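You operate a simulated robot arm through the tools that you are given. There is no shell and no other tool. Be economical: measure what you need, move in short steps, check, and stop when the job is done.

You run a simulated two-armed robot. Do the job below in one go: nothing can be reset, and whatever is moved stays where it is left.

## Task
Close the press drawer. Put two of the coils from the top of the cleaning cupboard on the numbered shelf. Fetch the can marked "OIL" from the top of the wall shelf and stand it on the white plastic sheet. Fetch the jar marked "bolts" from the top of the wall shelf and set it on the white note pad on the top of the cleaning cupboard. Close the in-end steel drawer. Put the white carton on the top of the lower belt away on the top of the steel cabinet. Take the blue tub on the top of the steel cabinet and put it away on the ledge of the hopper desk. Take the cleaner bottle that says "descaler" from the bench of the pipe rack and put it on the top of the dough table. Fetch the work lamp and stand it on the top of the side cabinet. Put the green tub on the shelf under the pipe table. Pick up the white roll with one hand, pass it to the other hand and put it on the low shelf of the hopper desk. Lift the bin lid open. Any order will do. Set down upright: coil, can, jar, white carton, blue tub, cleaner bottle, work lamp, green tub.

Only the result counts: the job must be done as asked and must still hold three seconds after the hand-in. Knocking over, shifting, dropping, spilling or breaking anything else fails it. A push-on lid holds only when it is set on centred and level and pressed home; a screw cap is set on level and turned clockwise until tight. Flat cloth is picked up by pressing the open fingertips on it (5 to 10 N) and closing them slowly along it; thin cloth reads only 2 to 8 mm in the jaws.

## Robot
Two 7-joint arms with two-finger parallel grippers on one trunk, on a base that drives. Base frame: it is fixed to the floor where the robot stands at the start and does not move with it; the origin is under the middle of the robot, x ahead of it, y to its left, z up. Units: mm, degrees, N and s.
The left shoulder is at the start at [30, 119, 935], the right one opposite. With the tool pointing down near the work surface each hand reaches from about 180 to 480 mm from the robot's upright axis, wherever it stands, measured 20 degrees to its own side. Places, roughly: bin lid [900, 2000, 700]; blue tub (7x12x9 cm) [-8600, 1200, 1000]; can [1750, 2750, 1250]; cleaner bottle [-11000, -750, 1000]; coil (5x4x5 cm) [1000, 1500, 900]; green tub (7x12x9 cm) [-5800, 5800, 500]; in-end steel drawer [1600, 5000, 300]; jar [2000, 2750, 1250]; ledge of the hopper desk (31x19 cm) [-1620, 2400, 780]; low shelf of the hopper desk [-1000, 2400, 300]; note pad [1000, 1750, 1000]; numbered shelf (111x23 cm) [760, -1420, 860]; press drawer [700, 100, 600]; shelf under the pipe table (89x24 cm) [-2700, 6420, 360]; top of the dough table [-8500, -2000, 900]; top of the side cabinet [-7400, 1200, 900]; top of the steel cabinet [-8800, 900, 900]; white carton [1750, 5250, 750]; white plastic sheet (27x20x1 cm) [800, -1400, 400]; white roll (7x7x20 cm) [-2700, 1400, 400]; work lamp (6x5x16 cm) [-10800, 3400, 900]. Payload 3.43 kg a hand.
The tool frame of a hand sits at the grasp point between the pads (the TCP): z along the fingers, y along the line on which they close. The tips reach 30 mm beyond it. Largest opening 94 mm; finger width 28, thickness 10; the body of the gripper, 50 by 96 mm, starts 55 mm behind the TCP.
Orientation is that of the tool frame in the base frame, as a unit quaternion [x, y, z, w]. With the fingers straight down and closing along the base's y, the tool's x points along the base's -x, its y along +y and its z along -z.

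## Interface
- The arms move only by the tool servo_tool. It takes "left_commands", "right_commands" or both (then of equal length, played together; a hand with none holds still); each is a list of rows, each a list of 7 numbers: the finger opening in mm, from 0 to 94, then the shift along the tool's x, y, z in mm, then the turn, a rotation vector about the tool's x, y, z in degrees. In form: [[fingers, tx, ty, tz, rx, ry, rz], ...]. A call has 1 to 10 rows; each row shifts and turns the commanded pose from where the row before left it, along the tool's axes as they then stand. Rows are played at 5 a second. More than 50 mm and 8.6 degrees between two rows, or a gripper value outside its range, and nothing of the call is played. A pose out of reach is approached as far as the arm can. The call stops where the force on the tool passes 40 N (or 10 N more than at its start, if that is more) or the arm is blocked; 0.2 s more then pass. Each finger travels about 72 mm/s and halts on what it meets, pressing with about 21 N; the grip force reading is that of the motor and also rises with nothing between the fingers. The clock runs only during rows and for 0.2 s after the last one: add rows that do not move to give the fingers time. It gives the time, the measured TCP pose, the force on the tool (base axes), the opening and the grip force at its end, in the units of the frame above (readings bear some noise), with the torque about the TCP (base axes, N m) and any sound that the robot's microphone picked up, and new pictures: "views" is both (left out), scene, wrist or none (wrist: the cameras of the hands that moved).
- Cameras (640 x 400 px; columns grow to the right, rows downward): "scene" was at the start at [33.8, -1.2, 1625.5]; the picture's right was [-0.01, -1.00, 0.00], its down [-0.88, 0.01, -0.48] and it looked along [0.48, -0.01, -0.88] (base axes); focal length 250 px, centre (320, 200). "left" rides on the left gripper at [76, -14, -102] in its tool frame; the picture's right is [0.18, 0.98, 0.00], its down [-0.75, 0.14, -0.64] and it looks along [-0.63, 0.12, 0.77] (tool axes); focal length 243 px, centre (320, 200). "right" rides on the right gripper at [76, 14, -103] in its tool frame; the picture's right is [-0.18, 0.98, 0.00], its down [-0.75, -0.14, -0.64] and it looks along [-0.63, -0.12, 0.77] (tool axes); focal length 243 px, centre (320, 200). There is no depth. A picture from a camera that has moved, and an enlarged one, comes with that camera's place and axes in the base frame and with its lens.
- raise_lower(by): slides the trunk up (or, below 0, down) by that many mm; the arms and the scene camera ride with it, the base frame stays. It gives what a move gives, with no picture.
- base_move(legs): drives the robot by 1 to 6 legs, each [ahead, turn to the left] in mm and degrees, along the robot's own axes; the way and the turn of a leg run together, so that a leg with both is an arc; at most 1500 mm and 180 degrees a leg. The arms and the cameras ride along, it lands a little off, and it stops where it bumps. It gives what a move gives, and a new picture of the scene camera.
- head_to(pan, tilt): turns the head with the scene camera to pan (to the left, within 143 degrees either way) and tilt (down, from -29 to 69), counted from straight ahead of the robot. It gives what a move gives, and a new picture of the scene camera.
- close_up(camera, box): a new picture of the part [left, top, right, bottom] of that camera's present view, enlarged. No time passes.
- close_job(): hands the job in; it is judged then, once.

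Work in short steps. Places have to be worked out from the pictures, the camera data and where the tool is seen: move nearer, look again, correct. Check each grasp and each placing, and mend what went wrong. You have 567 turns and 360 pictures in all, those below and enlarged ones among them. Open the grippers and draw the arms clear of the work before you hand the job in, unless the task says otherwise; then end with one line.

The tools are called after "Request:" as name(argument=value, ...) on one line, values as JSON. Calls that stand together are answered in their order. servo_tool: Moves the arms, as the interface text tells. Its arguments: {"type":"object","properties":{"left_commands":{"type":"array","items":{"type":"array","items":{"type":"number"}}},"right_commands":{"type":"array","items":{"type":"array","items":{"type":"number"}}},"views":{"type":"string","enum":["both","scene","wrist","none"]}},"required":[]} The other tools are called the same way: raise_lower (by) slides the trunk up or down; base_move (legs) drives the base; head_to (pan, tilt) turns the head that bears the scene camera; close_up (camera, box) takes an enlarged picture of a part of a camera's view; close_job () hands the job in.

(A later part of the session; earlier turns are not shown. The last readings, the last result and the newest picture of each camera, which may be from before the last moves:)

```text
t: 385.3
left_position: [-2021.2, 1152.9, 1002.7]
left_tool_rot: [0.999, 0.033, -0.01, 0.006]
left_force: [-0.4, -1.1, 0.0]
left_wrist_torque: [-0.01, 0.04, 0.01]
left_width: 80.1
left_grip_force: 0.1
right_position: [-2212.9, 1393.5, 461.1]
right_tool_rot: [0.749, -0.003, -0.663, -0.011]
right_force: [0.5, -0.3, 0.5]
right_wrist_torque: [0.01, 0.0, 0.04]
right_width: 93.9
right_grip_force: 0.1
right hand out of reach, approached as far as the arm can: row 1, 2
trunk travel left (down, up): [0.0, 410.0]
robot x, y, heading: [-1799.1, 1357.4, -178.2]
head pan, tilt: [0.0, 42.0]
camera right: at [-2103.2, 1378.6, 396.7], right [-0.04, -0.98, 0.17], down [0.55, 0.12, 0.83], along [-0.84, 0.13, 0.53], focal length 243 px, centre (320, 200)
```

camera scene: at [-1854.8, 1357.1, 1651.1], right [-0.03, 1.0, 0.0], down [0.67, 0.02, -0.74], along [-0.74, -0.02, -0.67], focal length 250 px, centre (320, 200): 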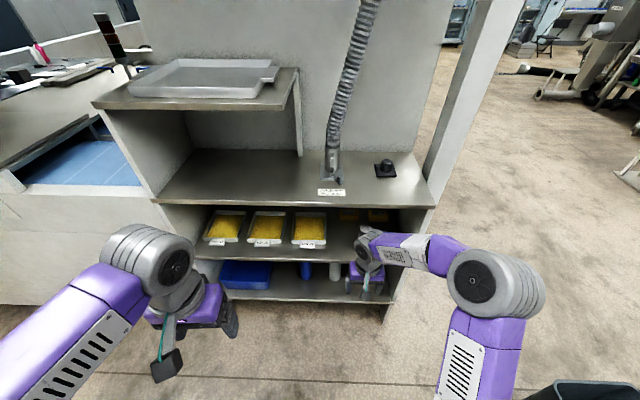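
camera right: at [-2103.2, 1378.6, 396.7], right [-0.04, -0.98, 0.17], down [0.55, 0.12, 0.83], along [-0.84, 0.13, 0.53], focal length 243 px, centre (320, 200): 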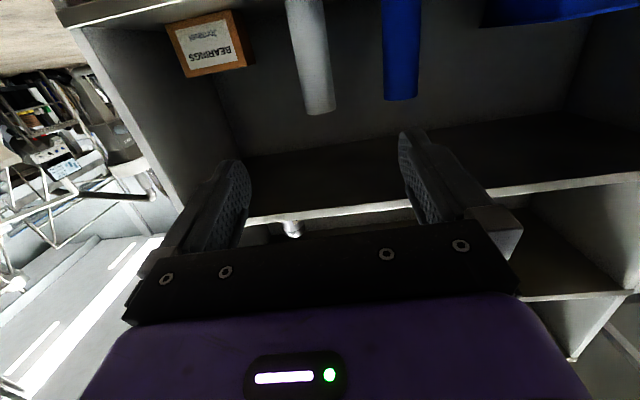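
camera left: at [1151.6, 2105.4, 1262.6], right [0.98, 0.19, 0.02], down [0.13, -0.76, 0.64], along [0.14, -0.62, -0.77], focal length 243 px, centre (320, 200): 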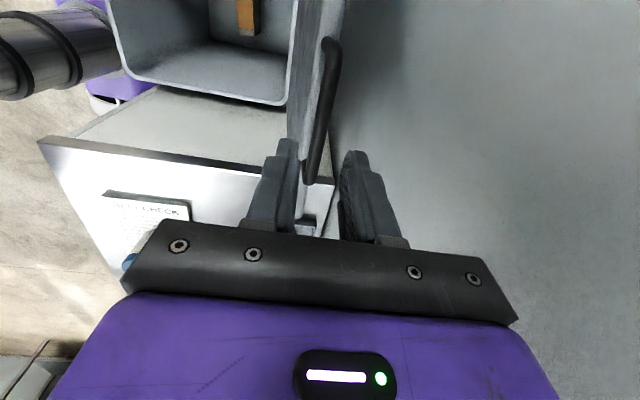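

Roll top at z≈508, y≈1427. I level the hand, adjust height to z≈418 and y, then drive in most of the way.

Request:
servo_tool(right_commands=[[94, 15, -17, 0, 0, -7, 0], [94, 15, -16, 0, 0, 0, 0], [94, 10, 0, 0, 0, 0, 0], [94, 0, 0, 0, 0, 0, 0]], views="none")

Request:
base_move(legs=[[290, -1.8]])

Request:
close_up(camera="right", box=[0, 0, 640, 400])

```text
t: 386.3
left_position: [-2020.5, 1152.9, 1002.3]
left_tool_rot: [0.999, 0.034, -0.01, 0.007]
left_force: [-0.2, 0.4, 0.2]
left_wrist_torque: [0.0, 0.02, -0.02]
left_width: 80.3
left_grip_force: 0.0
right_position: [-2219.9, 1387.2, 438.5]
right_tool_rot: [0.708, -0.003, -0.706, -0.012]
right_force: [0.5, 0.1, 0.5]
right_wrist_torque: [-0.03, 0.03, 0.01]
right_width: 94.1
right_grip_force: 0.0
right hand out of reach, approached as far as the arm can: row 1, 2, 3
trunk travel left (down, up): [0.0, 410.0]
robot x, y, heading: [-1802.3, 1355.2, -178.2]
head pan, tilt: [0.0, 42.0]
```

```text
t: 388.3
left_position: [-2310.5, 1154.7, 1001.7]
left_tool_rot: [1.0, 0.02, -0.01, 0.006]
left_force: [0.5, 0.9, 0.2]
left_wrist_torque: [0.01, 0.0, 0.01]
left_width: 79.9
left_grip_force: 0.1
right_position: [-2502.0, 1394.3, 438.4]
right_tool_rot: [0.708, -0.011, -0.706, -0.021]
right_force: [-0.5, 0.2, -0.3]
right_wrist_torque: [0.01, -0.02, -0.01]
right_width: 94.0
right_grip_force: 0.1
trunk travel left (down, up): [0.0, 410.0]
robot x, y, heading: [-2080.0, 1351.5, -179.8]
head pan, tilt: [0.0, 42.0]
camera scene: at [-2137.9, 1354.1, 1451.1], right [0.0, 1.0, 0.0], down [0.67, 0.0, -0.74], along [-0.74, 0.0, -0.67], focal length 250 px, centre (320, 200)
```

scene: 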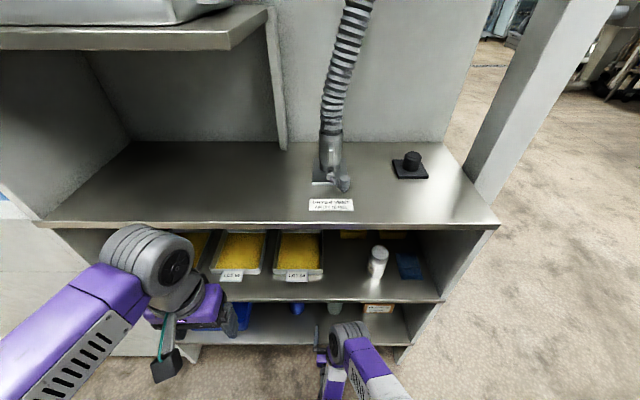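

```text
1.00 times, centred on (320, 200) of right (not enlarged: the box is as wide or as high as the picture)
camera zoom: at [-2400.8, 1376.7, 361.6], right [-0.05, -0.98, 0.17], down [0.65, 0.1, 0.76], along [-0.76, 0.15, 0.63], focal length 243 px, centre (320, 200)
```

zoom: 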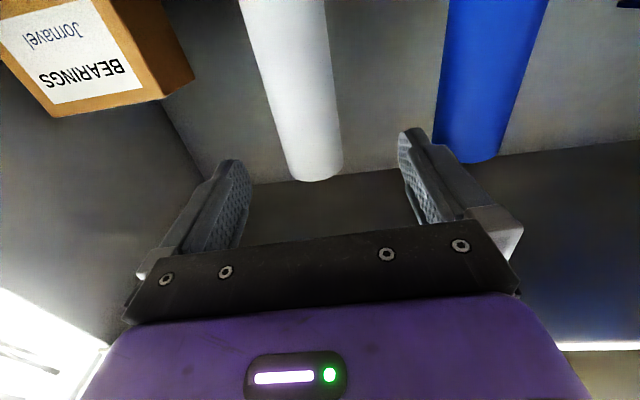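

The roll axis is at y≈1421; the hand is at 1394. I turn 2.7° right, which lines it up, and drive in.

Request:
base_move(legs=[[0, -2.7], [90, 0]])

Request:
close_up(camera="right", box=[0, 0, 640, 400])

```text
t: 389.9
left_position: [-2401.1, 1171.3, 1004.3]
left_tool_rot: [1.0, -0.004, -0.014, 0.006]
left_force: [0.5, 0.4, 0.2]
left_wrist_torque: [0.0, 0.0, 0.02]
left_width: 79.9
left_grip_force: 0.1
right_position: [-2580.1, 1416.1, 438.3]
right_tool_rot: [0.708, -0.028, -0.704, -0.037]
right_force: [0.7, 0.1, -0.1]
right_wrist_torque: [0.02, 0.0, 0.02]
right_width: 94.0
right_grip_force: 0.1
trunk travel left (down, up): [0.0, 410.0]
robot x, y, heading: [-2169.3, 1358.5, 177.4]
head pan, tilt: [0.0, 42.0]
stopped in leg 2: the robot was blocked; the commanded pose is now the measured one
camera scene: at [-2216.2, 1360.2, 1451.5], right [0.05, 1.0, 0.0], down [0.66, -0.03, -0.75], along [-0.75, 0.04, -0.67], focal length 250 px, centre (320, 200)
```

scene: 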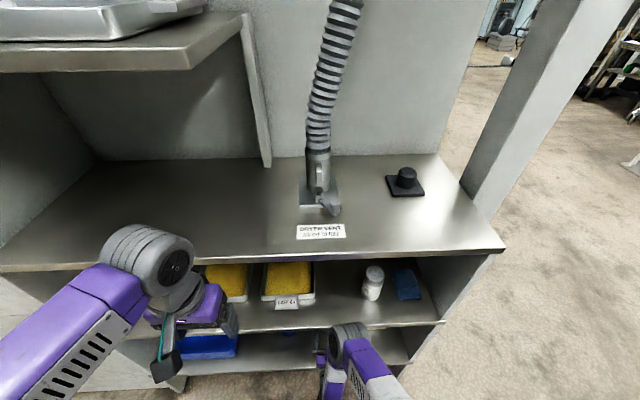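

```text
1.00 times, centred on (320, 200) of right (not enlarged: the box is as wide or as high as the picture)
camera zoom: at [-2479.0, 1395.0, 361.4], right [-0.09, -0.98, 0.17], down [0.65, 0.07, 0.76], along [-0.76, 0.18, 0.63], focal length 243 px, centre (320, 200)
```

zoom: 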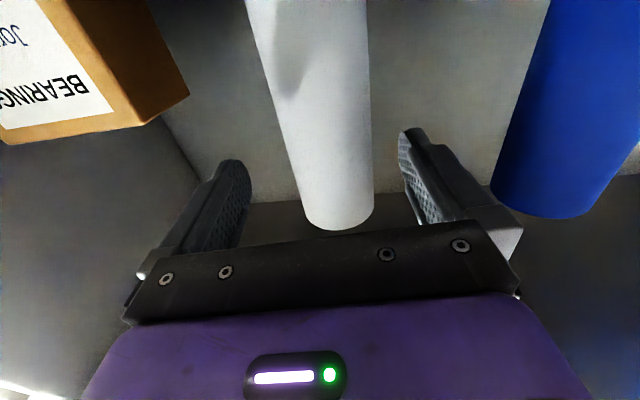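

Something on the arm touched, but the roll is straight ahead 70 mm. I extend the hand itself the rest of the way.

Request:
servo_tool(right_commands=[[94, 0, 0, 20, 0, 0, 0], [94, 0, 0, 25, 0, 0, 0], [94, 0, 0, 23, 0, 0, 0], [94, 0, 0, 0, 0, 0, 0]], views="wrist")

```text
t: 390.9
left_position: [-2397.5, 1170.4, 1004.1]
left_tool_rot: [1.0, -0.005, -0.015, 0.006]
left_force: [0.4, -1.2, -0.4]
left_wrist_torque: [0.01, 0.0, 0.01]
left_width: 80.2
left_grip_force: 0.0
right_position: [-2638.3, 1422.3, 433.2]
right_tool_rot: [0.713, -0.026, -0.7, -0.037]
right_force: [0.5, -0.2, -1.0]
right_wrist_torque: [0.01, -0.01, 0.01]
right_width: 94.0
right_grip_force: 0.0
trunk travel left (down, up): [0.0, 410.0]
robot x, y, heading: [-2166.5, 1358.2, 177.5]
head pan, tilt: [0.0, 42.0]
camera right: at [-2536.4, 1402.0, 357.1], right [-0.09, -0.98, 0.17], down [0.64, 0.07, 0.77], along [-0.77, 0.18, 0.62], focal length 243 px, centre (320, 200)
```

right: 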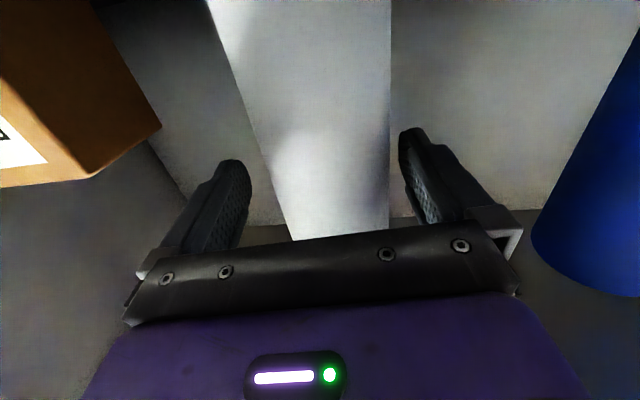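

The roll is between the fingers. I lower 12 mm and close.

Request:
servo_tool(right_commands=[[94, 12, 0, 6, 0, 0, 0], [80, 0, 0, 0, 0, 0, 0], [70, 0, 0, 0, 0, 0, 0], [40, 0, 0, 0, 0, 0, 0], [0, 0, 0, 0, 0, 0, 0], [0, 0, 0, 0, 0, 0, 0]], views="none")

Request:
raise_lower(by=18)

```text
t: 392.3
left_position: [-2399.0, 1168.9, 1003.1]
left_tool_rot: [1.0, -0.004, -0.014, 0.005]
left_force: [0.0, 0.1, -0.1]
left_wrist_torque: [0.01, 0.02, 0.01]
left_width: 80.0
left_grip_force: 0.1
right_position: [-2651.8, 1423.6, 430.0]
right_tool_rot: [0.708, -0.027, -0.705, -0.038]
right_force: [-1.8, -3.6, 5.6]
right_wrist_torque: [-0.2, 0.1, 0.02]
right_width: 72.7
right_grip_force: 20.7
trunk travel left (down, up): [0.0, 410.0]
robot x, y, heading: [-2168.2, 1361.1, 177.3]
head pan, tilt: [0.0, 42.0]
```

```text
t: 393.0
left_position: [-2401.8, 1171.8, 1021.0]
left_tool_rot: [1.0, -0.004, -0.012, 0.006]
left_force: [0.2, 0.1, -0.5]
left_wrist_torque: [0.04, 0.0, 0.0]
left_width: 80.0
left_grip_force: 0.0
right_position: [-2643.4, 1426.1, 432.7]
right_tool_rot: [0.718, -0.026, -0.694, -0.038]
right_force: [0.3, 0.4, -5.3]
right_wrist_torque: [0.02, -0.03, 0.01]
right_width: 71.4
right_grip_force: 20.5
trunk travel left (down, up): [-18.0, 392.0]
robot x, y, heading: [-2169.3, 1357.5, 177.4]
head pan, tilt: [0.0, 42.0]
```

The roll is gripped and carried (−5 N), but an arm part meets something above. I back straight out instead of lifting further.

Request:
base_move(legs=[[-130, 0]])

Request:
close_up(camera="right", box=[0, 0, 640, 400])

```text
t: 394.3
left_position: [-2272.9, 1164.1, 1021.0]
left_tool_rot: [1.0, -0.001, -0.011, 0.006]
left_force: [0.4, 0.3, 0.1]
left_wrist_torque: [0.0, -0.01, 0.01]
left_width: 79.8
left_grip_force: 0.0
right_position: [-2522.1, 1416.4, 442.6]
right_tool_rot: [0.711, -0.027, -0.701, -0.037]
right_force: [0.0, 0.0, -4.8]
right_wrist_torque: [0.0, -0.03, 0.04]
right_width: 71.5
right_grip_force: 21.0
trunk travel left (down, up): [-18.0, 392.0]
robot x, y, heading: [-2035.7, 1356.1, 177.7]
head pan, tilt: [0.0, 42.0]
camera scene: at [-2091.2, 1354.7, 1469.1], right [0.04, 1.0, 0.0], down [0.67, -0.03, -0.74], along [-0.74, 0.03, -0.67], focal length 250 px, centre (320, 200)
```

scene: 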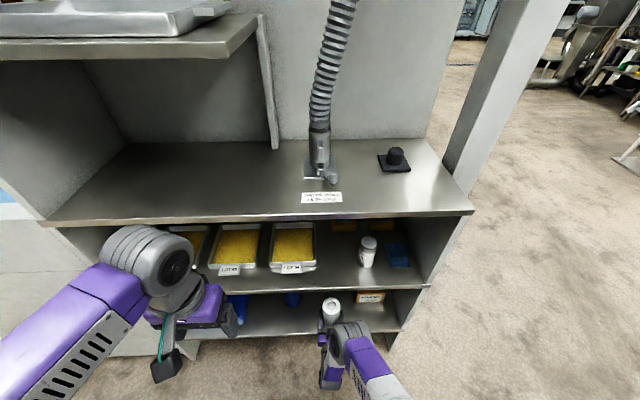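

```text
1.00 times, centred on (320, 200) of right (not enlarged: the box is as wide or as high as the picture)
camera zoom: at [-2420.9, 1395.3, 366.3], right [-0.09, -0.98, 0.17], down [0.64, 0.07, 0.76], along [-0.76, 0.18, 0.62], focal length 243 px, centre (320, 200)
```

zoom: 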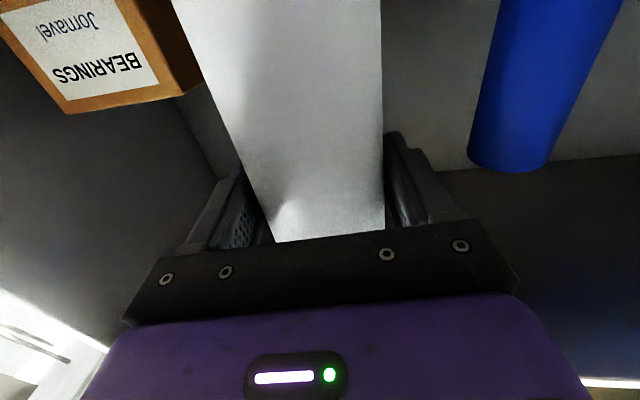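

The roll is held. I back well off, raise, and then bring the left hand in from the side for the hand-over.

Request:
base_move(legs=[[-400, 0]])

Request:
raise_lower(by=182)

Request:
servo_tool(right_commands=[[0, -30, 0, 0, 0, 0, 0], [0, -30, 0, 0, 0, 0, 0], [0, -30, 0, 0, 0, 0, 0], [0, -30, 0, 0, 0, 0, 0], [0, -30, 0, 0, 0, 0, 0], [0, -30, 0, 0, 0, 0, 0], [0, -30, 0, 0, 0, 0, 0], [0, -30, 0, 0, 0, 0, 0], [0, 0, 0, 0, 0, 0, 0], [0, 0, 0, 0, 0, 0, 0]], left_commands=[[94, -30, 0, 0, 0, 0, -8.5], [94, -30, 0, 0, 0, 0, -8.5], [94, 0, 0, 0, 0, 0, -8.5], [94, 0, 0, 0, 0, 0, -8.5], [94, 0, 0, 0, 0, 0, -8.5], [94, 0, 0, 0, 0, 0, -8.5], [94, 0, 0, 0, 0, 0, -8.5], [94, 0, 0, 0, 0, 0, -8.5], [94, 0, 0, 0, 0, 0, -8.5], [94, 0, 0, 0, 0, 0, -8.5]], views="none")

```text
t: 396.7
left_position: [-1882.6, 1146.7, 1020.6]
left_tool_rot: [1.0, 0.003, -0.01, 0.006]
left_force: [-1.1, -0.4, -0.8]
left_wrist_torque: [-0.01, 0.04, 0.04]
left_width: 80.0
left_grip_force: 0.1
right_position: [-2133.9, 1397.9, 441.8]
right_tool_rot: [0.712, -0.023, -0.701, -0.032]
right_force: [0.0, 0.4, -5.8]
right_wrist_torque: [-0.01, -0.02, -0.04]
right_width: 71.6
right_grip_force: 20.7
trunk travel left (down, up): [-18.0, 392.0]
robot x, y, heading: [-1647.3, 1339.2, 178.2]
head pan, tilt: [0.0, 42.0]
camera scene: at [-1703.0, 1339.5, 1469.1], right [0.03, 1.0, 0.0], down [0.67, -0.02, -0.74], along [-0.74, 0.03, -0.67], focal length 250 px, centre (320, 200)
```

scene: 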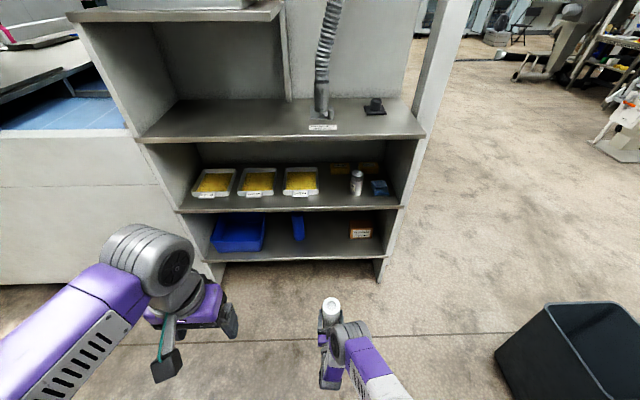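

```text
t: 398.7
left_position: [-1881.8, 1146.9, 1202.2]
left_tool_rot: [1.0, 0.003, -0.009, 0.006]
left_force: [0.0, -0.2, 0.1]
left_wrist_torque: [-0.06, 0.03, -0.02]
left_width: 80.1
left_grip_force: 0.0
right_position: [-2135.0, 1397.7, 623.9]
right_tool_rot: [0.712, -0.023, -0.701, -0.033]
right_force: [0.4, 0.6, -5.3]
right_wrist_torque: [0.02, -0.01, 0.02]
right_width: 71.5
right_grip_force: 20.8
trunk travel left (down, up): [-200.0, 210.0]
robot x, y, heading: [-1647.5, 1339.1, 178.3]
head pan, tilt: [0.0, 42.0]
```

```text
t: 400.9
left_position: [-1942.0, 1142.0, 1204.3]
left_tool_rot: [0.735, 0.678, -0.012, -0.002]
left_force: [0.2, 0.1, -0.5]
left_wrist_torque: [0.02, -0.02, -0.02]
left_width: 93.9
left_grip_force: 0.0
right_position: [-2139.2, 1395.0, 861.8]
right_tool_rot: [0.712, -0.024, -0.701, -0.034]
right_force: [-0.5, -0.4, -5.8]
right_wrist_torque: [-0.02, -0.04, 0.01]
right_width: 71.3
right_grip_force: 21.4
trunk travel left (down, up): [-200.0, 210.0]
robot x, y, heading: [-1647.6, 1337.9, 178.2]
head pan, tilt: [0.0, 42.0]
```

Left hand is yawed. Now I swing it so its fingers point to the robot's right.

Request:
servo_tool(left_commands=[[94, 0, 0, 0, 0, 8.5, -2.5], [94, 0, 0, 0, 0, 8.5, -2], [94, 0, 0, 0, 0, 8.5, 0], [94, 0, 0, 0, 0, 8.5, 0], [94, 0, 0, 0, 0, 8.5, 0], [94, 0, 0, 0, 0, 8.5, 0], [94, 0, 0, 0, 0, 8.5, 0], [94, 0, 0, 0, 0, 8.5, 0], [94, 0, 0, 0, 0, 8.5, 0], [94, 0, 0, 0, 0, 8.5, 0]], views="none")

Request:
servo_tool(left_commands=[[94, 0, 0, 0, 0, 5, 0], [94, 0, 0, 0, 0, 0, 0]], views="scene")

```text
refused: row 1 steps farther than a row can; nothing moved
```

```text
t: 401.5
left_position: [-1941.9, 1142.4, 1204.8]
left_tool_rot: [0.735, 0.677, 0.02, -0.032]
left_force: [-0.4, 0.1, -0.5]
left_wrist_torque: [0.02, -0.05, -0.02]
left_width: 93.8
left_grip_force: 0.0
right_position: [-2140.0, 1394.6, 863.0]
right_tool_rot: [0.712, -0.024, -0.701, -0.033]
right_force: [-0.1, -0.3, -5.8]
right_wrist_torque: [-0.02, -0.02, 0.02]
right_width: 71.2
right_grip_force: 20.9
trunk travel left (down, up): [-200.0, 210.0]
robot x, y, heading: [-1648.4, 1335.9, 178.0]
head pan, tilt: [0.0, 42.0]
camera scene: at [-1703.4, 1339.7, 1651.1], right [0.03, 1.0, 0.0], down [0.67, -0.02, -0.74], along [-0.74, 0.03, -0.67], focal length 250 px, centre (320, 200)
```

scene: 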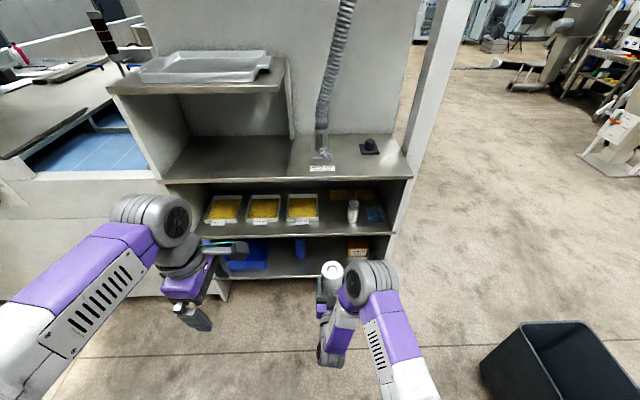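

Request:
servo_tool(left_commands=[[94, 0, 0, 0, 0, 8.5, 0], [94, 0, 0, 0, 0, 8.5, 0], [94, 0, 0, 0, 0, 8.5, 0], [94, 0, 0, 0, 0, 8.5, 0], [94, 0, 0, 0, 0, 8.5, 0], [94, 0, 0, 0, 0, 8.5, 0], [94, 0, 0, 0, 0, 8.5, 0], [94, 0, 0, 0, 0, 8.5, 0], [94, 0, 0, 0, 0, 8.5, 0], [94, 0, 0, 0, 0, 8.5, 0]], views="scene")

```text
t: 403.7
left_position: [-1943.1, 1141.5, 1203.6]
left_tool_rot: [0.528, 0.477, 0.512, -0.481]
left_force: [0.0, -0.2, 0.1]
left_wrist_torque: [-0.01, 0.01, -0.01]
left_width: 94.1
left_grip_force: 0.0
right_position: [-2139.4, 1396.0, 864.0]
right_tool_rot: [0.712, -0.024, -0.701, -0.033]
right_force: [0.4, -0.6, -5.2]
right_wrist_torque: [0.01, -0.06, -0.01]
right_width: 71.5
right_grip_force: 20.7
trunk travel left (down, up): [-200.0, 210.0]
robot x, y, heading: [-1650.4, 1337.9, 178.0]
head pan, tilt: [0.0, 42.0]
camera scene: at [-1703.9, 1339.3, 1651.0], right [0.03, 1.0, 0.0], down [0.67, -0.02, -0.74], along [-0.74, 0.03, -0.67], focal length 250 px, centre (320, 200)
```

scene: 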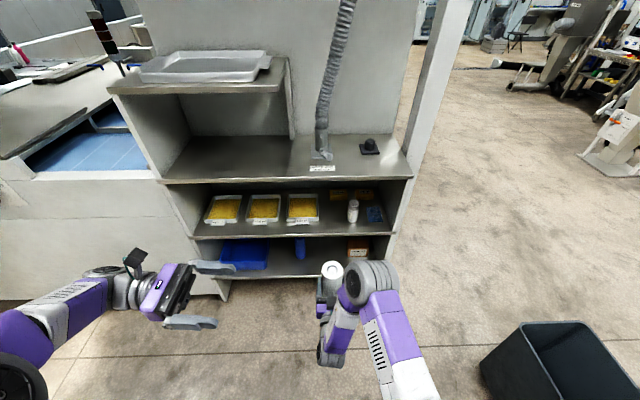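

The left hand points to the right with its camera up. I bring it level with the upper part of the roll, still at a distance to its left.

Request:
servo_tool(left_commands=[[94, -37, -25, 5, 0, 0, 0], [94, -37, -25, 5, 0, 0, 0], [94, -37, -25, 5, 0, 0, 0], [94, -37, -25, 5, 0, 0, 0], [94, -37, -25, 5, 0, 0, 0], [94, -37, -25, 5, 0, 0, 0], [94, -37, -25, 5, 0, 0, 0], [94, -37, -25, 5, 0, 0, 0], [94, 0, 0, 0, 0, 0, 0]], views="both")

```text
t: 405.7
left_position: [-2145.2, 1195.9, 910.3]
left_tool_rot: [0.529, 0.477, 0.511, -0.481]
left_force: [0.3, -0.3, 0.3]
left_wrist_torque: [0.0, 0.0, 0.01]
left_width: 94.0
left_grip_force: 0.0
right_position: [-2138.0, 1395.0, 863.1]
right_tool_rot: [0.712, -0.024, -0.701, -0.033]
right_force: [-0.2, 0.2, -6.5]
right_wrist_torque: [0.02, -0.05, -0.02]
right_width: 71.5
right_grip_force: 21.2
trunk travel left (down, up): [-200.0, 210.0]
robot x, y, heading: [-1649.7, 1336.6, 178.1]
head pan, tilt: [0.0, 42.0]
camera scene: at [-1702.7, 1339.6, 1651.1], right [0.03, 1.0, 0.0], down [0.67, -0.02, -0.74], along [-0.74, 0.03, -0.67], focal length 250 px, centre (320, 200)
camera left: at [-2168.2, 1096.3, 989.4], right [0.98, -0.08, 0.17], down [0.07, -0.66, -0.75], along [0.17, 0.75, -0.64], focal length 243 px, centre (320, 200)
```

scene: 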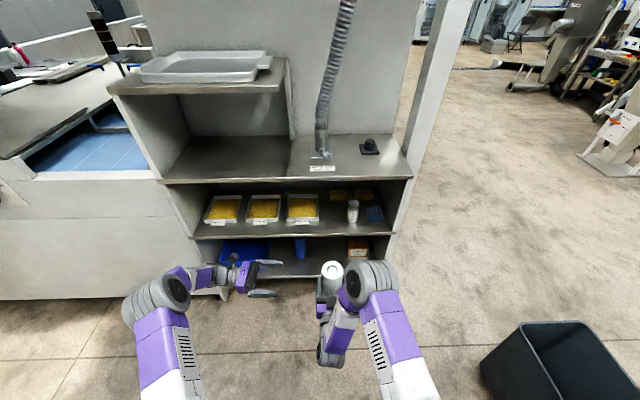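
left: 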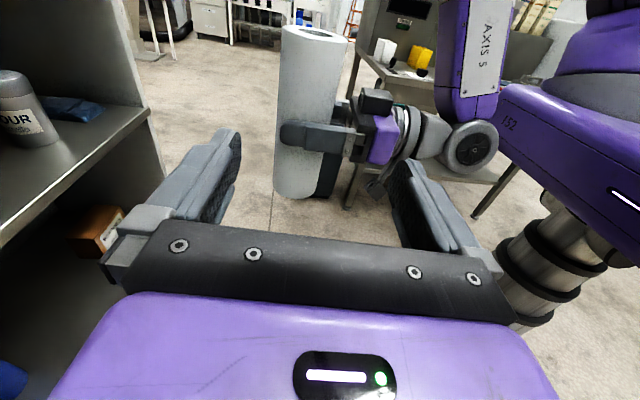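

Roll top at z≈952; the left hand is at the right height. I advance it over the roll (small corrections) and check.

Request:
servo_tool(left_commands=[[94, 6, -6, 40, 0, 0, 0], [94, 0, -6, 40, 0, 0, 0], [94, 0, 0, 40, 0, 0, 0], [94, 0, 0, 40, 0, 0, 0], [94, 0, 0, 30, 0, 0, 0], [94, 0, 0, 0, 0, 0, 0]], views="wrist")

```text
t: 407.3
left_position: [-2139.3, 1382.2, 913.9]
left_tool_rot: [0.528, 0.48, 0.509, -0.481]
left_force: [-0.7, -1.7, -1.0]
left_wrist_torque: [0.02, 0.05, -0.14]
left_width: 94.0
left_grip_force: 0.1
right_position: [-2138.0, 1400.9, 861.0]
right_tool_rot: [0.714, -0.026, -0.699, -0.038]
right_force: [-0.8, 2.2, -3.8]
right_wrist_torque: [-0.12, -0.05, 0.14]
right_width: 71.6
right_grip_force: 21.3
trunk travel left (down, up): [-200.0, 210.0]
robot x, y, heading: [-1647.4, 1333.0, 178.1]
head pan, tilt: [0.0, 42.0]
stopped in row 6 (right hand): the force on the tool passed its limit at 42 N (the readings are from after the stop); the commanded pose is now the measured one
camera left: at [-2162.2, 1282.5, 993.0], right [0.98, -0.07, 0.16], down [0.08, -0.66, -0.74], along [0.16, 0.74, -0.65], focal length 243 px, centre (320, 200)
```

left: 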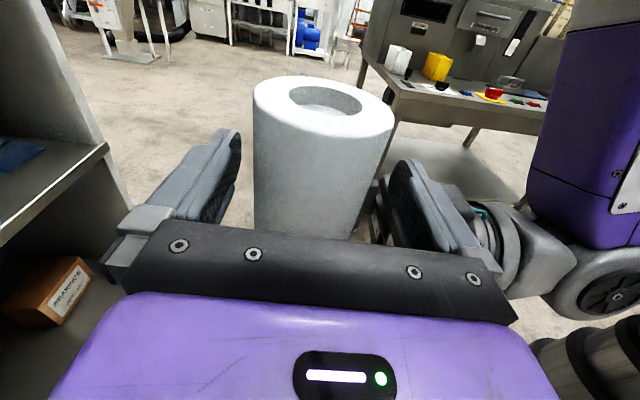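

The left hand's rear finger brushed the right gripper. I raise it 10 mm, narrow the opening a little, then close on the roll.

Request:
servo_tool(left_commands=[[84, 10, 0, 0, 0, 0, 0], [80, 0, 0, 4, 0, 0, 0], [60, 0, 0, 0, 0, 0, 0], [0, 0, 0, 0, 0, 0, 0], [0, 0, 0, 0, 0, 0, 0]], views="none")

```text
t: 408.5
left_position: [-2142.2, 1386.0, 922.7]
left_tool_rot: [0.528, 0.48, 0.508, -0.483]
left_force: [-13.5, -1.3, 1.0]
left_wrist_torque: [0.38, 0.47, 0.1]
left_width: 68.3
left_grip_force: 20.6
right_position: [-2138.5, 1399.9, 861.7]
right_tool_rot: [0.713, -0.026, -0.699, -0.038]
right_force: [12.8, 2.2, -6.5]
right_wrist_torque: [-0.44, 0.26, 0.06]
right_width: 71.9
right_grip_force: 20.6
trunk travel left (down, up): [-200.0, 210.0]
robot x, y, heading: [-1649.9, 1337.3, 177.9]
head pan, tilt: [0.0, 42.0]
```

The left grip is a bit short of the roll's axis. I open slightly, move 12 mm further and grip again.

Request:
servo_tool(left_commands=[[82, 0, 0, 0, 0, 0, 0], [82, 0, 0, 6, 0, 0, 0], [82, 0, 0, 6, 0, 0, 0], [40, 0, 0, 0, 0, 0, 0], [0, 0, 0, 0, 0, 0, 0], [0, 0, 0, 0, 0, 0, 0]], views="wrist")

```text
t: 409.9
left_position: [-2139.1, 1397.6, 924.2]
left_tool_rot: [0.528, 0.481, 0.507, -0.483]
left_force: [-15.4, 2.3, -0.3]
left_wrist_torque: [0.18, 0.58, 0.02]
left_width: 71.8
left_grip_force: 21.3
right_position: [-2137.8, 1398.8, 861.3]
right_tool_rot: [0.713, -0.027, -0.7, -0.038]
right_force: [15.2, -1.9, -0.9]
right_wrist_torque: [-0.07, 0.32, -0.01]
right_width: 71.6
right_grip_force: 21.2
trunk travel left (down, up): [-200.0, 210.0]
robot x, y, heading: [-1649.9, 1342.1, 177.9]
head pan, tilt: [0.0, 42.0]
camera left: at [-2161.3, 1298.3, 1002.6], right [0.98, -0.07, 0.16], down [0.08, -0.66, -0.74], along [0.16, 0.74, -0.65], focal length 243 px, centre (320, 200)
```

left: 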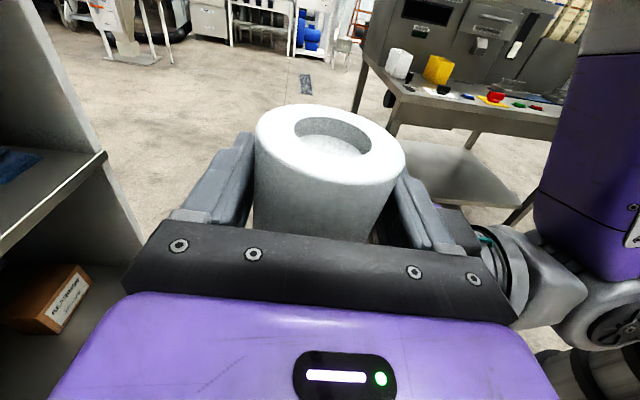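

Both hands hold it now. The right hand opens and withdraws straight back.

Request:
servo_tool(right_commands=[[80, 0, 0, 0, 0, 0, 0], [92, 0, 0, 0, 0, 0, 0], [92, 0, 0, -15, 0, 0, 0], [92, 0, 0, -25, 0, 0, 0], [92, 0, 0, -30, 0, 0, 0], [92, 0, -20, -30, 0, 0, 0], [92, 0, -30, -10, 0, 0, 0], [92, 0, -40, 0, 0, 0, 0], [92, 0, 0, 0, 0, 0, 0]], views="both")

```text
t: 411.8
left_position: [-2144.7, 1398.2, 928.8]
left_tool_rot: [0.526, 0.479, 0.505, -0.489]
left_force: [-4.9, 2.0, -3.7]
left_wrist_torque: [-0.13, 0.18, 0.1]
left_width: 68.1
left_grip_force: 20.3
right_position: [-2087.5, 1446.7, 879.1]
right_tool_rot: [0.721, -0.022, -0.691, -0.038]
right_force: [6.5, -4.1, -1.4]
right_wrist_torque: [0.14, 0.0, 0.33]
right_width: 93.3
right_grip_force: 1.2
right hand out of reach, approached as far as the arm can: row 5, 6, 7, 8
trunk travel left (down, up): [-200.0, 210.0]
robot x, y, heading: [-1645.6, 1335.8, 178.4]
head pan, tilt: [0.0, 42.0]
stopped in row 9 (right hand): the force on the tool passed its limit at 43 N (the readings are from after the stop); the commanded pose is now the measured one
camera scene: at [-1703.2, 1338.7, 1651.1], right [0.03, 1.0, 0.0], down [0.67, -0.02, -0.74], along [-0.74, 0.03, -0.67], focal length 250 px, centre (320, 200)
camera right: at [-1984.1, 1426.2, 805.9], right [-0.09, -0.98, 0.16], down [0.62, 0.07, 0.78], along [-0.78, 0.17, 0.6], focal length 243 px, centre (320, 200)
```

scene: 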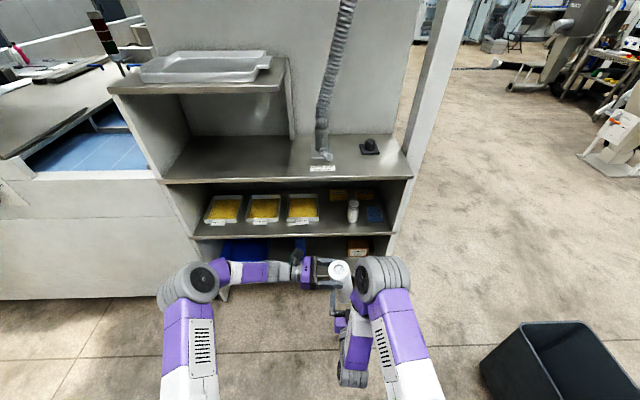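
right: 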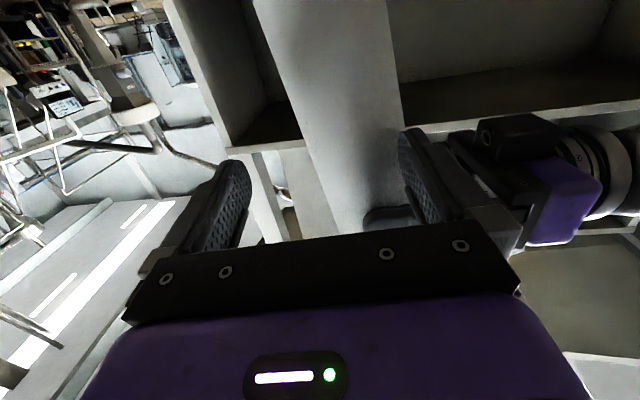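

The right arm ran out of backward room and its finger nudged the roll. I re-centre it, then slide it down out past the roll's lower end.

Request:
servo_tool(right_commands=[[94, 0, 15, 0, 0, 0, 0], [94, 0, 15, 0, 0, 0, 0], [94, 0, 12, 0, 0, 0, 0], [94, 0, 0, 0, 0, 0, 0]], views="both")

```text
t: 412.8
left_position: [-2144.5, 1399.6, 929.6]
left_tool_rot: [0.527, 0.477, 0.506, -0.488]
left_force: [0.2, 0.7, -5.8]
left_wrist_torque: [-0.16, 0.01, 0.03]
left_width: 67.1
left_grip_force: 21.1
right_position: [-2092.2, 1406.8, 880.2]
right_tool_rot: [0.72, -0.023, -0.692, -0.038]
right_force: [0.2, -0.5, 0.2]
right_wrist_torque: [0.02, -0.03, -0.02]
right_width: 94.1
right_grip_force: 0.1
trunk travel left (down, up): [-200.0, 210.0]
robot x, y, heading: [-1647.4, 1336.9, 178.2]
head pan, tilt: [0.0, 42.0]
camera scene: at [-1703.4, 1339.6, 1651.1], right [0.03, 1.0, 0.0], down [0.67, -0.02, -0.74], along [-0.74, 0.03, -0.67], focal length 250 px, centre (320, 200)
camera right: at [-1989.6, 1384.9, 806.3], right [-0.09, -0.98, 0.16], down [0.62, 0.07, 0.78], along [-0.78, 0.17, 0.6], focal length 243 px, centre (320, 200)
```

scene: 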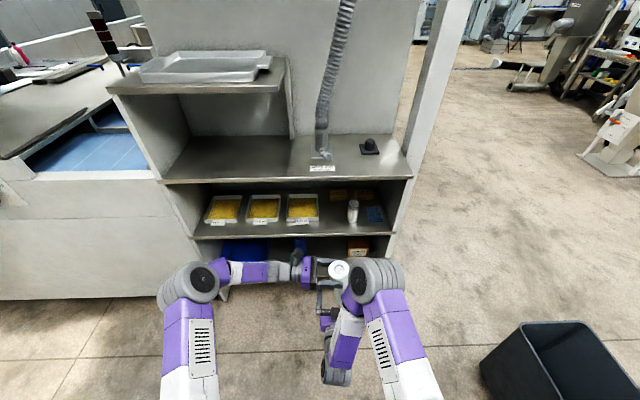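
right: 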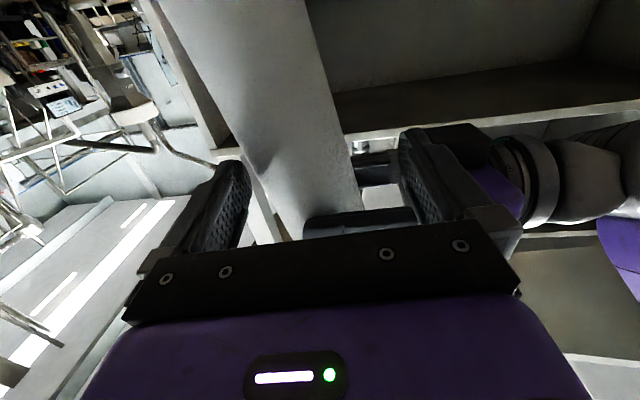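

The left hand bears the roll alone (−5.8 N). Only about 20 mm of overlap remains, so I move the left hand with the roll forward, out of the right fingers.

Request:
servo_tool(left_commands=[[0, 0, -15, 0, 0, 0, 0], [0, 0, -20, 0, 0, 0, 0], [0, 0, -20, 0, 0, 0, 0], [0, 0, 0, 0, 0, 0, 0]], views="scene")

```text
t: 413.8
left_position: [-2198.5, 1402.6, 933.3]
left_tool_rot: [0.527, 0.477, 0.506, -0.489]
left_force: [-0.9, 0.1, -6.3]
left_wrist_torque: [-0.15, -0.02, 0.01]
left_width: 66.7
left_grip_force: 21.5
right_position: [-2092.9, 1406.5, 879.9]
right_tool_rot: [0.72, -0.023, -0.693, -0.038]
right_force: [-0.4, -0.6, 0.6]
right_wrist_torque: [-0.01, 0.0, 0.02]
right_width: 94.1
right_grip_force: 0.1
trunk travel left (down, up): [-200.0, 210.0]
robot x, y, heading: [-1646.0, 1340.6, 178.1]
head pan, tilt: [0.0, 42.0]
camera scene: at [-1703.2, 1339.5, 1651.1], right [0.03, 1.0, 0.0], down [0.67, -0.02, -0.74], along [-0.74, 0.03, -0.67], focal length 250 px, centre (320, 200)
```

scene: 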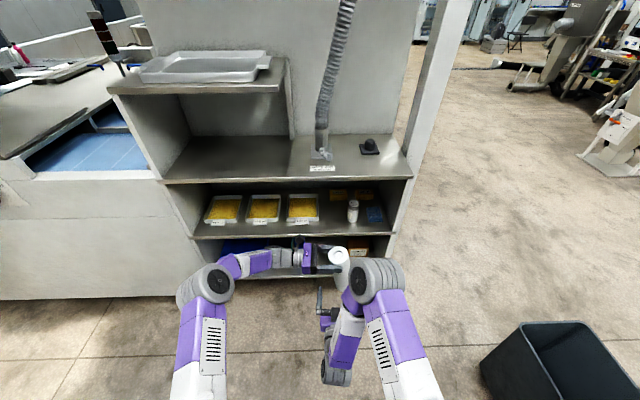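

Clear. I move the right hand aside and pitch it back down.

Request:
servo_tool(right_commands=[[80, 0, -40, 0, 0, 0, 0], [80, 0, -40, 0, 0, 0, 0], [80, 0, -40, 0, 0, 8.5, 0], [80, 0, -20, 0, 0, 8.5, 0], [80, 0, 0, 0, 0, 8.5, 0], [80, 0, 0, 0, 0, 8.5, 0], [80, 0, 0, 0, 0, 8.5, 0], [80, 0, 0, 0, 0, 8.5, 0], [80, 0, 0, 0, 0, 8.5, 0], [80, 0, 0, 0, 0, 8.5, 0]], views="none")

Request:
servo_tool(right_commands=[[80, 0, 0, 0, 0, 8.5, 0], [80, 0, 0, 0, 0, 8.5, 0], [80, 0, 0, 0, 0, 3, 0], [80, 0, 0, -40, 0, 0, 0], [80, 0, 0, 0, 0, 0, 0]], views="scene")

```text
t: 416.0
left_position: [-2198.2, 1402.7, 934.0]
left_tool_rot: [0.526, 0.478, 0.505, -0.49]
left_force: [0.7, 0.3, -5.0]
left_wrist_torque: [-0.15, 0.0, 0.01]
left_width: 66.9
left_grip_force: 21.1
right_position: [-2077.8, 1480.4, 899.2]
right_tool_rot: [0.984, -0.039, -0.171, -0.018]
right_force: [0.3, 0.0, 0.8]
right_wrist_torque: [0.01, -0.01, -0.01]
right_width: 80.1
right_grip_force: 0.0
right hand out of reach, approached as far as the arm can: row 2, 3, 4
trunk travel left (down, up): [-200.0, 210.0]
robot x, y, heading: [-1645.2, 1340.8, 178.1]
head pan, tilt: [0.0, 42.0]
```

```text
t: 417.2
left_position: [-2198.7, 1402.1, 932.7]
left_tool_rot: [0.526, 0.478, 0.505, -0.489]
left_force: [0.0, -0.5, -5.9]
left_wrist_torque: [-0.17, -0.01, 0.0]
left_width: 66.7
left_grip_force: 21.7
right_position: [-2079.2, 1476.0, 936.7]
right_tool_rot: [0.999, -0.043, 0.003, -0.011]
right_force: [0.4, -0.3, -0.3]
right_wrist_torque: [-0.01, -0.03, 0.01]
right_width: 80.0
right_grip_force: 0.0
trunk travel left (down, up): [-200.0, 210.0]
robot x, y, heading: [-1647.1, 1339.7, 178.0]
head pan, tilt: [0.0, 42.0]
camera scene: at [-1704.2, 1339.8, 1651.0], right [0.03, 1.0, 0.0], down [0.67, -0.02, -0.74], along [-0.74, 0.03, -0.67], focal length 250 px, centre (320, 200)
```

scene: 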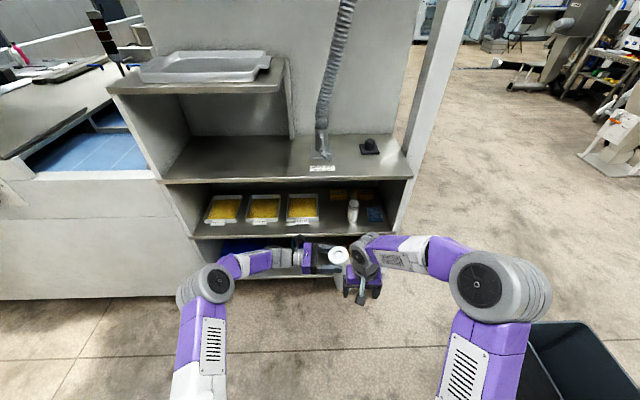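

I first move the roll to the left, away from the right hand, then turn the left hand to point forward.

Request:
servo_tool(left_commands=[[0, 0, 10, -35, 0, 0, 0], [0, 0, 10, -35, 0, 0, 0], [0, 0, 10, -35, 0, 0, 0], [0, 0, 10, -35, 0, 0, 0], [0, 0, 10, -35, 0, 0, 0], [0, 0, 0, 0, 8.5, 0, 0], [0, 0, 0, 0, 8.5, 0, 0], [0, 0, 0, 0, 8.5, 0, 0], [0, 0, 0, 0, 8.5, 0, 0], [0, 0, 0, 0, 8.5, 0, 0]], views="none")

Request:
servo_tool(left_commands=[[0, 0, 0, 0, 8.5, 0, 0], [0, 0, 0, 0, 8.5, 0, 0], [0, 0, 0, 0, 8.5, 0, 0], [0, 0, 0, 0, 8.5, 0, 0], [0, 0, 0, 0, 8.5, 0, 0], [0, 0, 0, 0, 5, 0, 0], [0, 0, 0, 0, 0, 0, 0]], views="both")

```text
t: 419.4
left_position: [-2160.0, 1225.9, 932.8]
left_tool_rot: [-0.314, -0.629, -0.299, 0.646]
left_force: [0.8, -0.4, -6.0]
left_wrist_torque: [-0.11, -0.12, 0.01]
left_width: 67.0
left_grip_force: 21.3
right_position: [-2077.6, 1478.5, 937.5]
right_tool_rot: [0.999, -0.043, 0.002, -0.012]
right_force: [0.9, 0.3, 0.2]
right_wrist_torque: [-0.01, 0.0, 0.02]
right_width: 80.0
right_grip_force: 0.1
trunk travel left (down, up): [-200.0, 210.0]
robot x, y, heading: [-1652.8, 1337.6, 178.2]
head pan, tilt: [0.0, 42.0]
```

```text
t: 421.0
left_position: [-2160.4, 1224.6, 932.0]
left_tool_rot: [-0.026, -0.696, -0.02, 0.717]
left_force: [0.3, 0.9, -5.1]
left_wrist_torque: [-0.02, -0.17, 0.0]
left_width: 67.0
left_grip_force: 21.4
right_position: [-2078.1, 1476.1, 938.3]
right_tool_rot: [0.999, -0.042, 0.002, -0.01]
right_force: [0.0, -0.5, -0.6]
right_wrist_torque: [-0.03, 0.04, 0.0]
right_width: 80.0
right_grip_force: 0.1
trunk travel left (down, up): [-200.0, 210.0]
robot x, y, heading: [-1644.7, 1336.4, 178.3]
head pan, tilt: [0.0, 42.0]
camera scene: at [-1703.4, 1339.2, 1651.1], right [0.03, 1.0, 0.0], down [0.67, -0.02, -0.74], along [-0.74, 0.03, -0.67], focal length 250 px, centre (320, 200)
camera left: at [-2058.4, 1204.4, 1005.7], right [0.07, 0.98, 0.17], down [0.63, 0.09, -0.77], along [-0.78, 0.16, -0.61], focal length 243 px, centre (320, 200)
```

scene: 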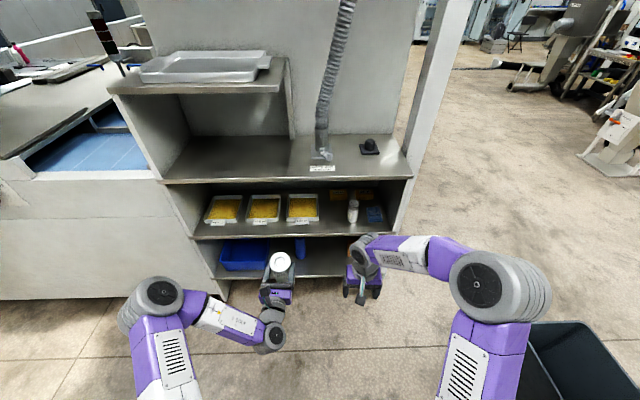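
left: 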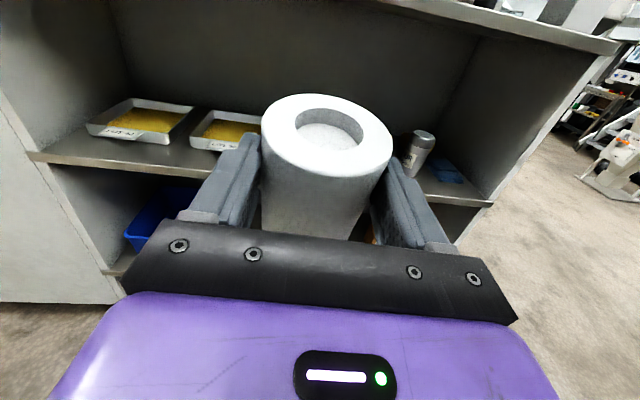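

The hand-over is done: the left hand holds the roll upright, pointing forward. Now I look at the hopper desk to my right.

Request:
head_to(pan=-105, tilt=30)

```text
t: 422.8
left_position: [-2161.1, 1225.2, 931.9]
left_tool_rot: [-0.027, -0.695, -0.02, 0.718]
left_force: [-0.5, -0.9, -5.2]
left_wrist_torque: [-0.04, -0.17, -0.01]
left_width: 66.5
left_grip_force: 21.1
right_position: [-2077.9, 1477.0, 936.2]
right_tool_rot: [0.999, -0.042, 0.004, -0.011]
right_force: [-0.4, 1.0, -0.5]
right_wrist_torque: [-0.01, 0.0, 0.03]
right_width: 80.1
right_grip_force: 0.0
trunk travel left (down, up): [-200.0, 210.0]
robot x, y, heading: [-1648.7, 1339.1, 177.9]
head pan, tilt: [-105.0, 30.0]
camera scene: at [-1593.6, 1423.0, 1669.4], right [0.96, -0.29, 0.0], down [-0.15, -0.48, -0.87], along [0.25, 0.83, -0.5], focal length 250 px, centre (320, 200)
```

scene: 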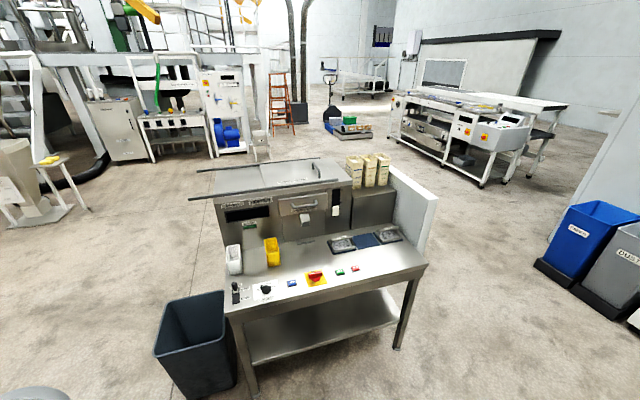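

The desk's front faces south (y≈2100) with an open low shelf (z≈300). I go and stand in front of it, facing north.

Request:
base_move(legs=[[0, -156], [430, 0], [0, 68]])

Request:
raise_lower(by=-200)

Request:
head_to(pan=0, tilt=45)

```text
t: 434.7
left_position: [-1414.1, 2027.8, 931.2]
left_tool_rot: [-0.485, -0.499, -0.495, 0.521]
left_force: [-0.7, -0.7, -4.8]
left_wrist_torque: [-0.18, -0.02, 0.0]
left_width: 67.0
left_grip_force: 21.3
right_position: [-1155.4, 1973.3, 936.4]
right_tool_rot: [0.714, -0.7, 0.01, -0.007]
right_force: [-0.2, 0.3, 0.0]
right_wrist_torque: [0.04, 0.03, 0.0]
right_width: 79.9
right_grip_force: 0.1
trunk travel left (down, up): [-200.0, 210.0]
robot x, y, heading: [-1245.1, 1533.2, 94.1]
head pan, tilt: [-105.0, 30.0]
camera scene: at [-1159.2, 1483.2, 1669.4], right [-0.19, -0.98, 0.0], down [-0.49, 0.09, -0.87], along [0.85, -0.16, -0.5], focal length 250 px, centre (320, 200)
```

scene: 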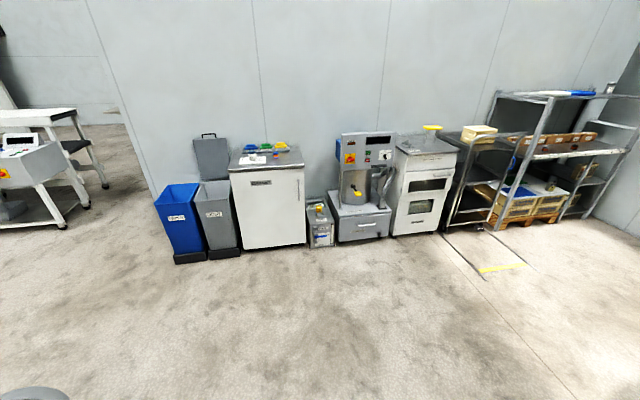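

```text
t: 436.9
left_position: [-1415.1, 2028.6, 732.0]
left_tool_rot: [-0.484, -0.499, -0.495, 0.521]
left_force: [0.1, -0.1, -6.0]
left_wrist_torque: [-0.23, -0.01, -0.01]
left_width: 66.9
left_grip_force: 21.4
right_position: [-1156.1, 1972.3, 736.7]
right_tool_rot: [0.714, -0.7, 0.009, -0.007]
right_force: [-0.1, 0.4, 0.3]
right_wrist_torque: [-0.02, -0.01, -0.02]
right_width: 80.1
right_grip_force: 0.0
trunk travel left (down, up): [0.0, 410.0]
robot x, y, heading: [-1251.2, 1528.1, 93.8]
head pan, tilt: [-105.0, 30.0]
```

```text
t: 438.7
left_position: [-1413.9, 2029.2, 731.5]
left_tool_rot: [-0.485, -0.499, -0.495, 0.52]
left_force: [-0.5, -0.3, -5.6]
left_wrist_torque: [-0.2, -0.04, 0.0]
left_width: 67.0
left_grip_force: 20.9
right_position: [-1155.1, 1972.8, 735.9]
right_tool_rot: [0.714, -0.7, 0.01, -0.007]
right_force: [-0.4, -0.3, -0.1]
right_wrist_torque: [0.0, 0.01, -0.04]
right_width: 79.9
right_grip_force: 0.0
trunk travel left (down, up): [0.0, 410.0]
robot x, y, heading: [-1245.5, 1528.9, 94.1]
head pan, tilt: [0.0, 45.0]
camera scene: at [-1253.4, 1581.5, 1446.7], right [1.0, 0.07, 0.0], down [0.05, -0.71, -0.71], along [-0.05, 0.71, -0.71], focal length 250 px, centre (320, 200)
```

scene: 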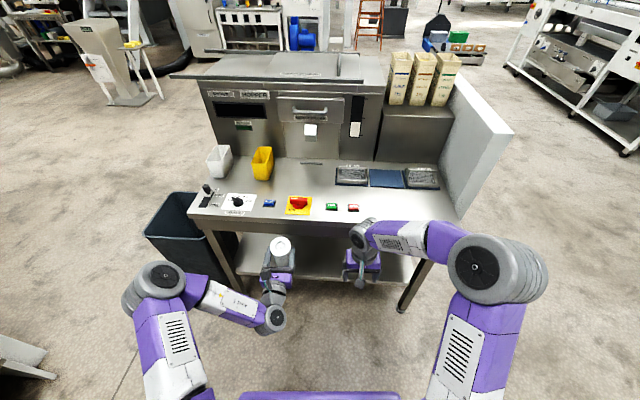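

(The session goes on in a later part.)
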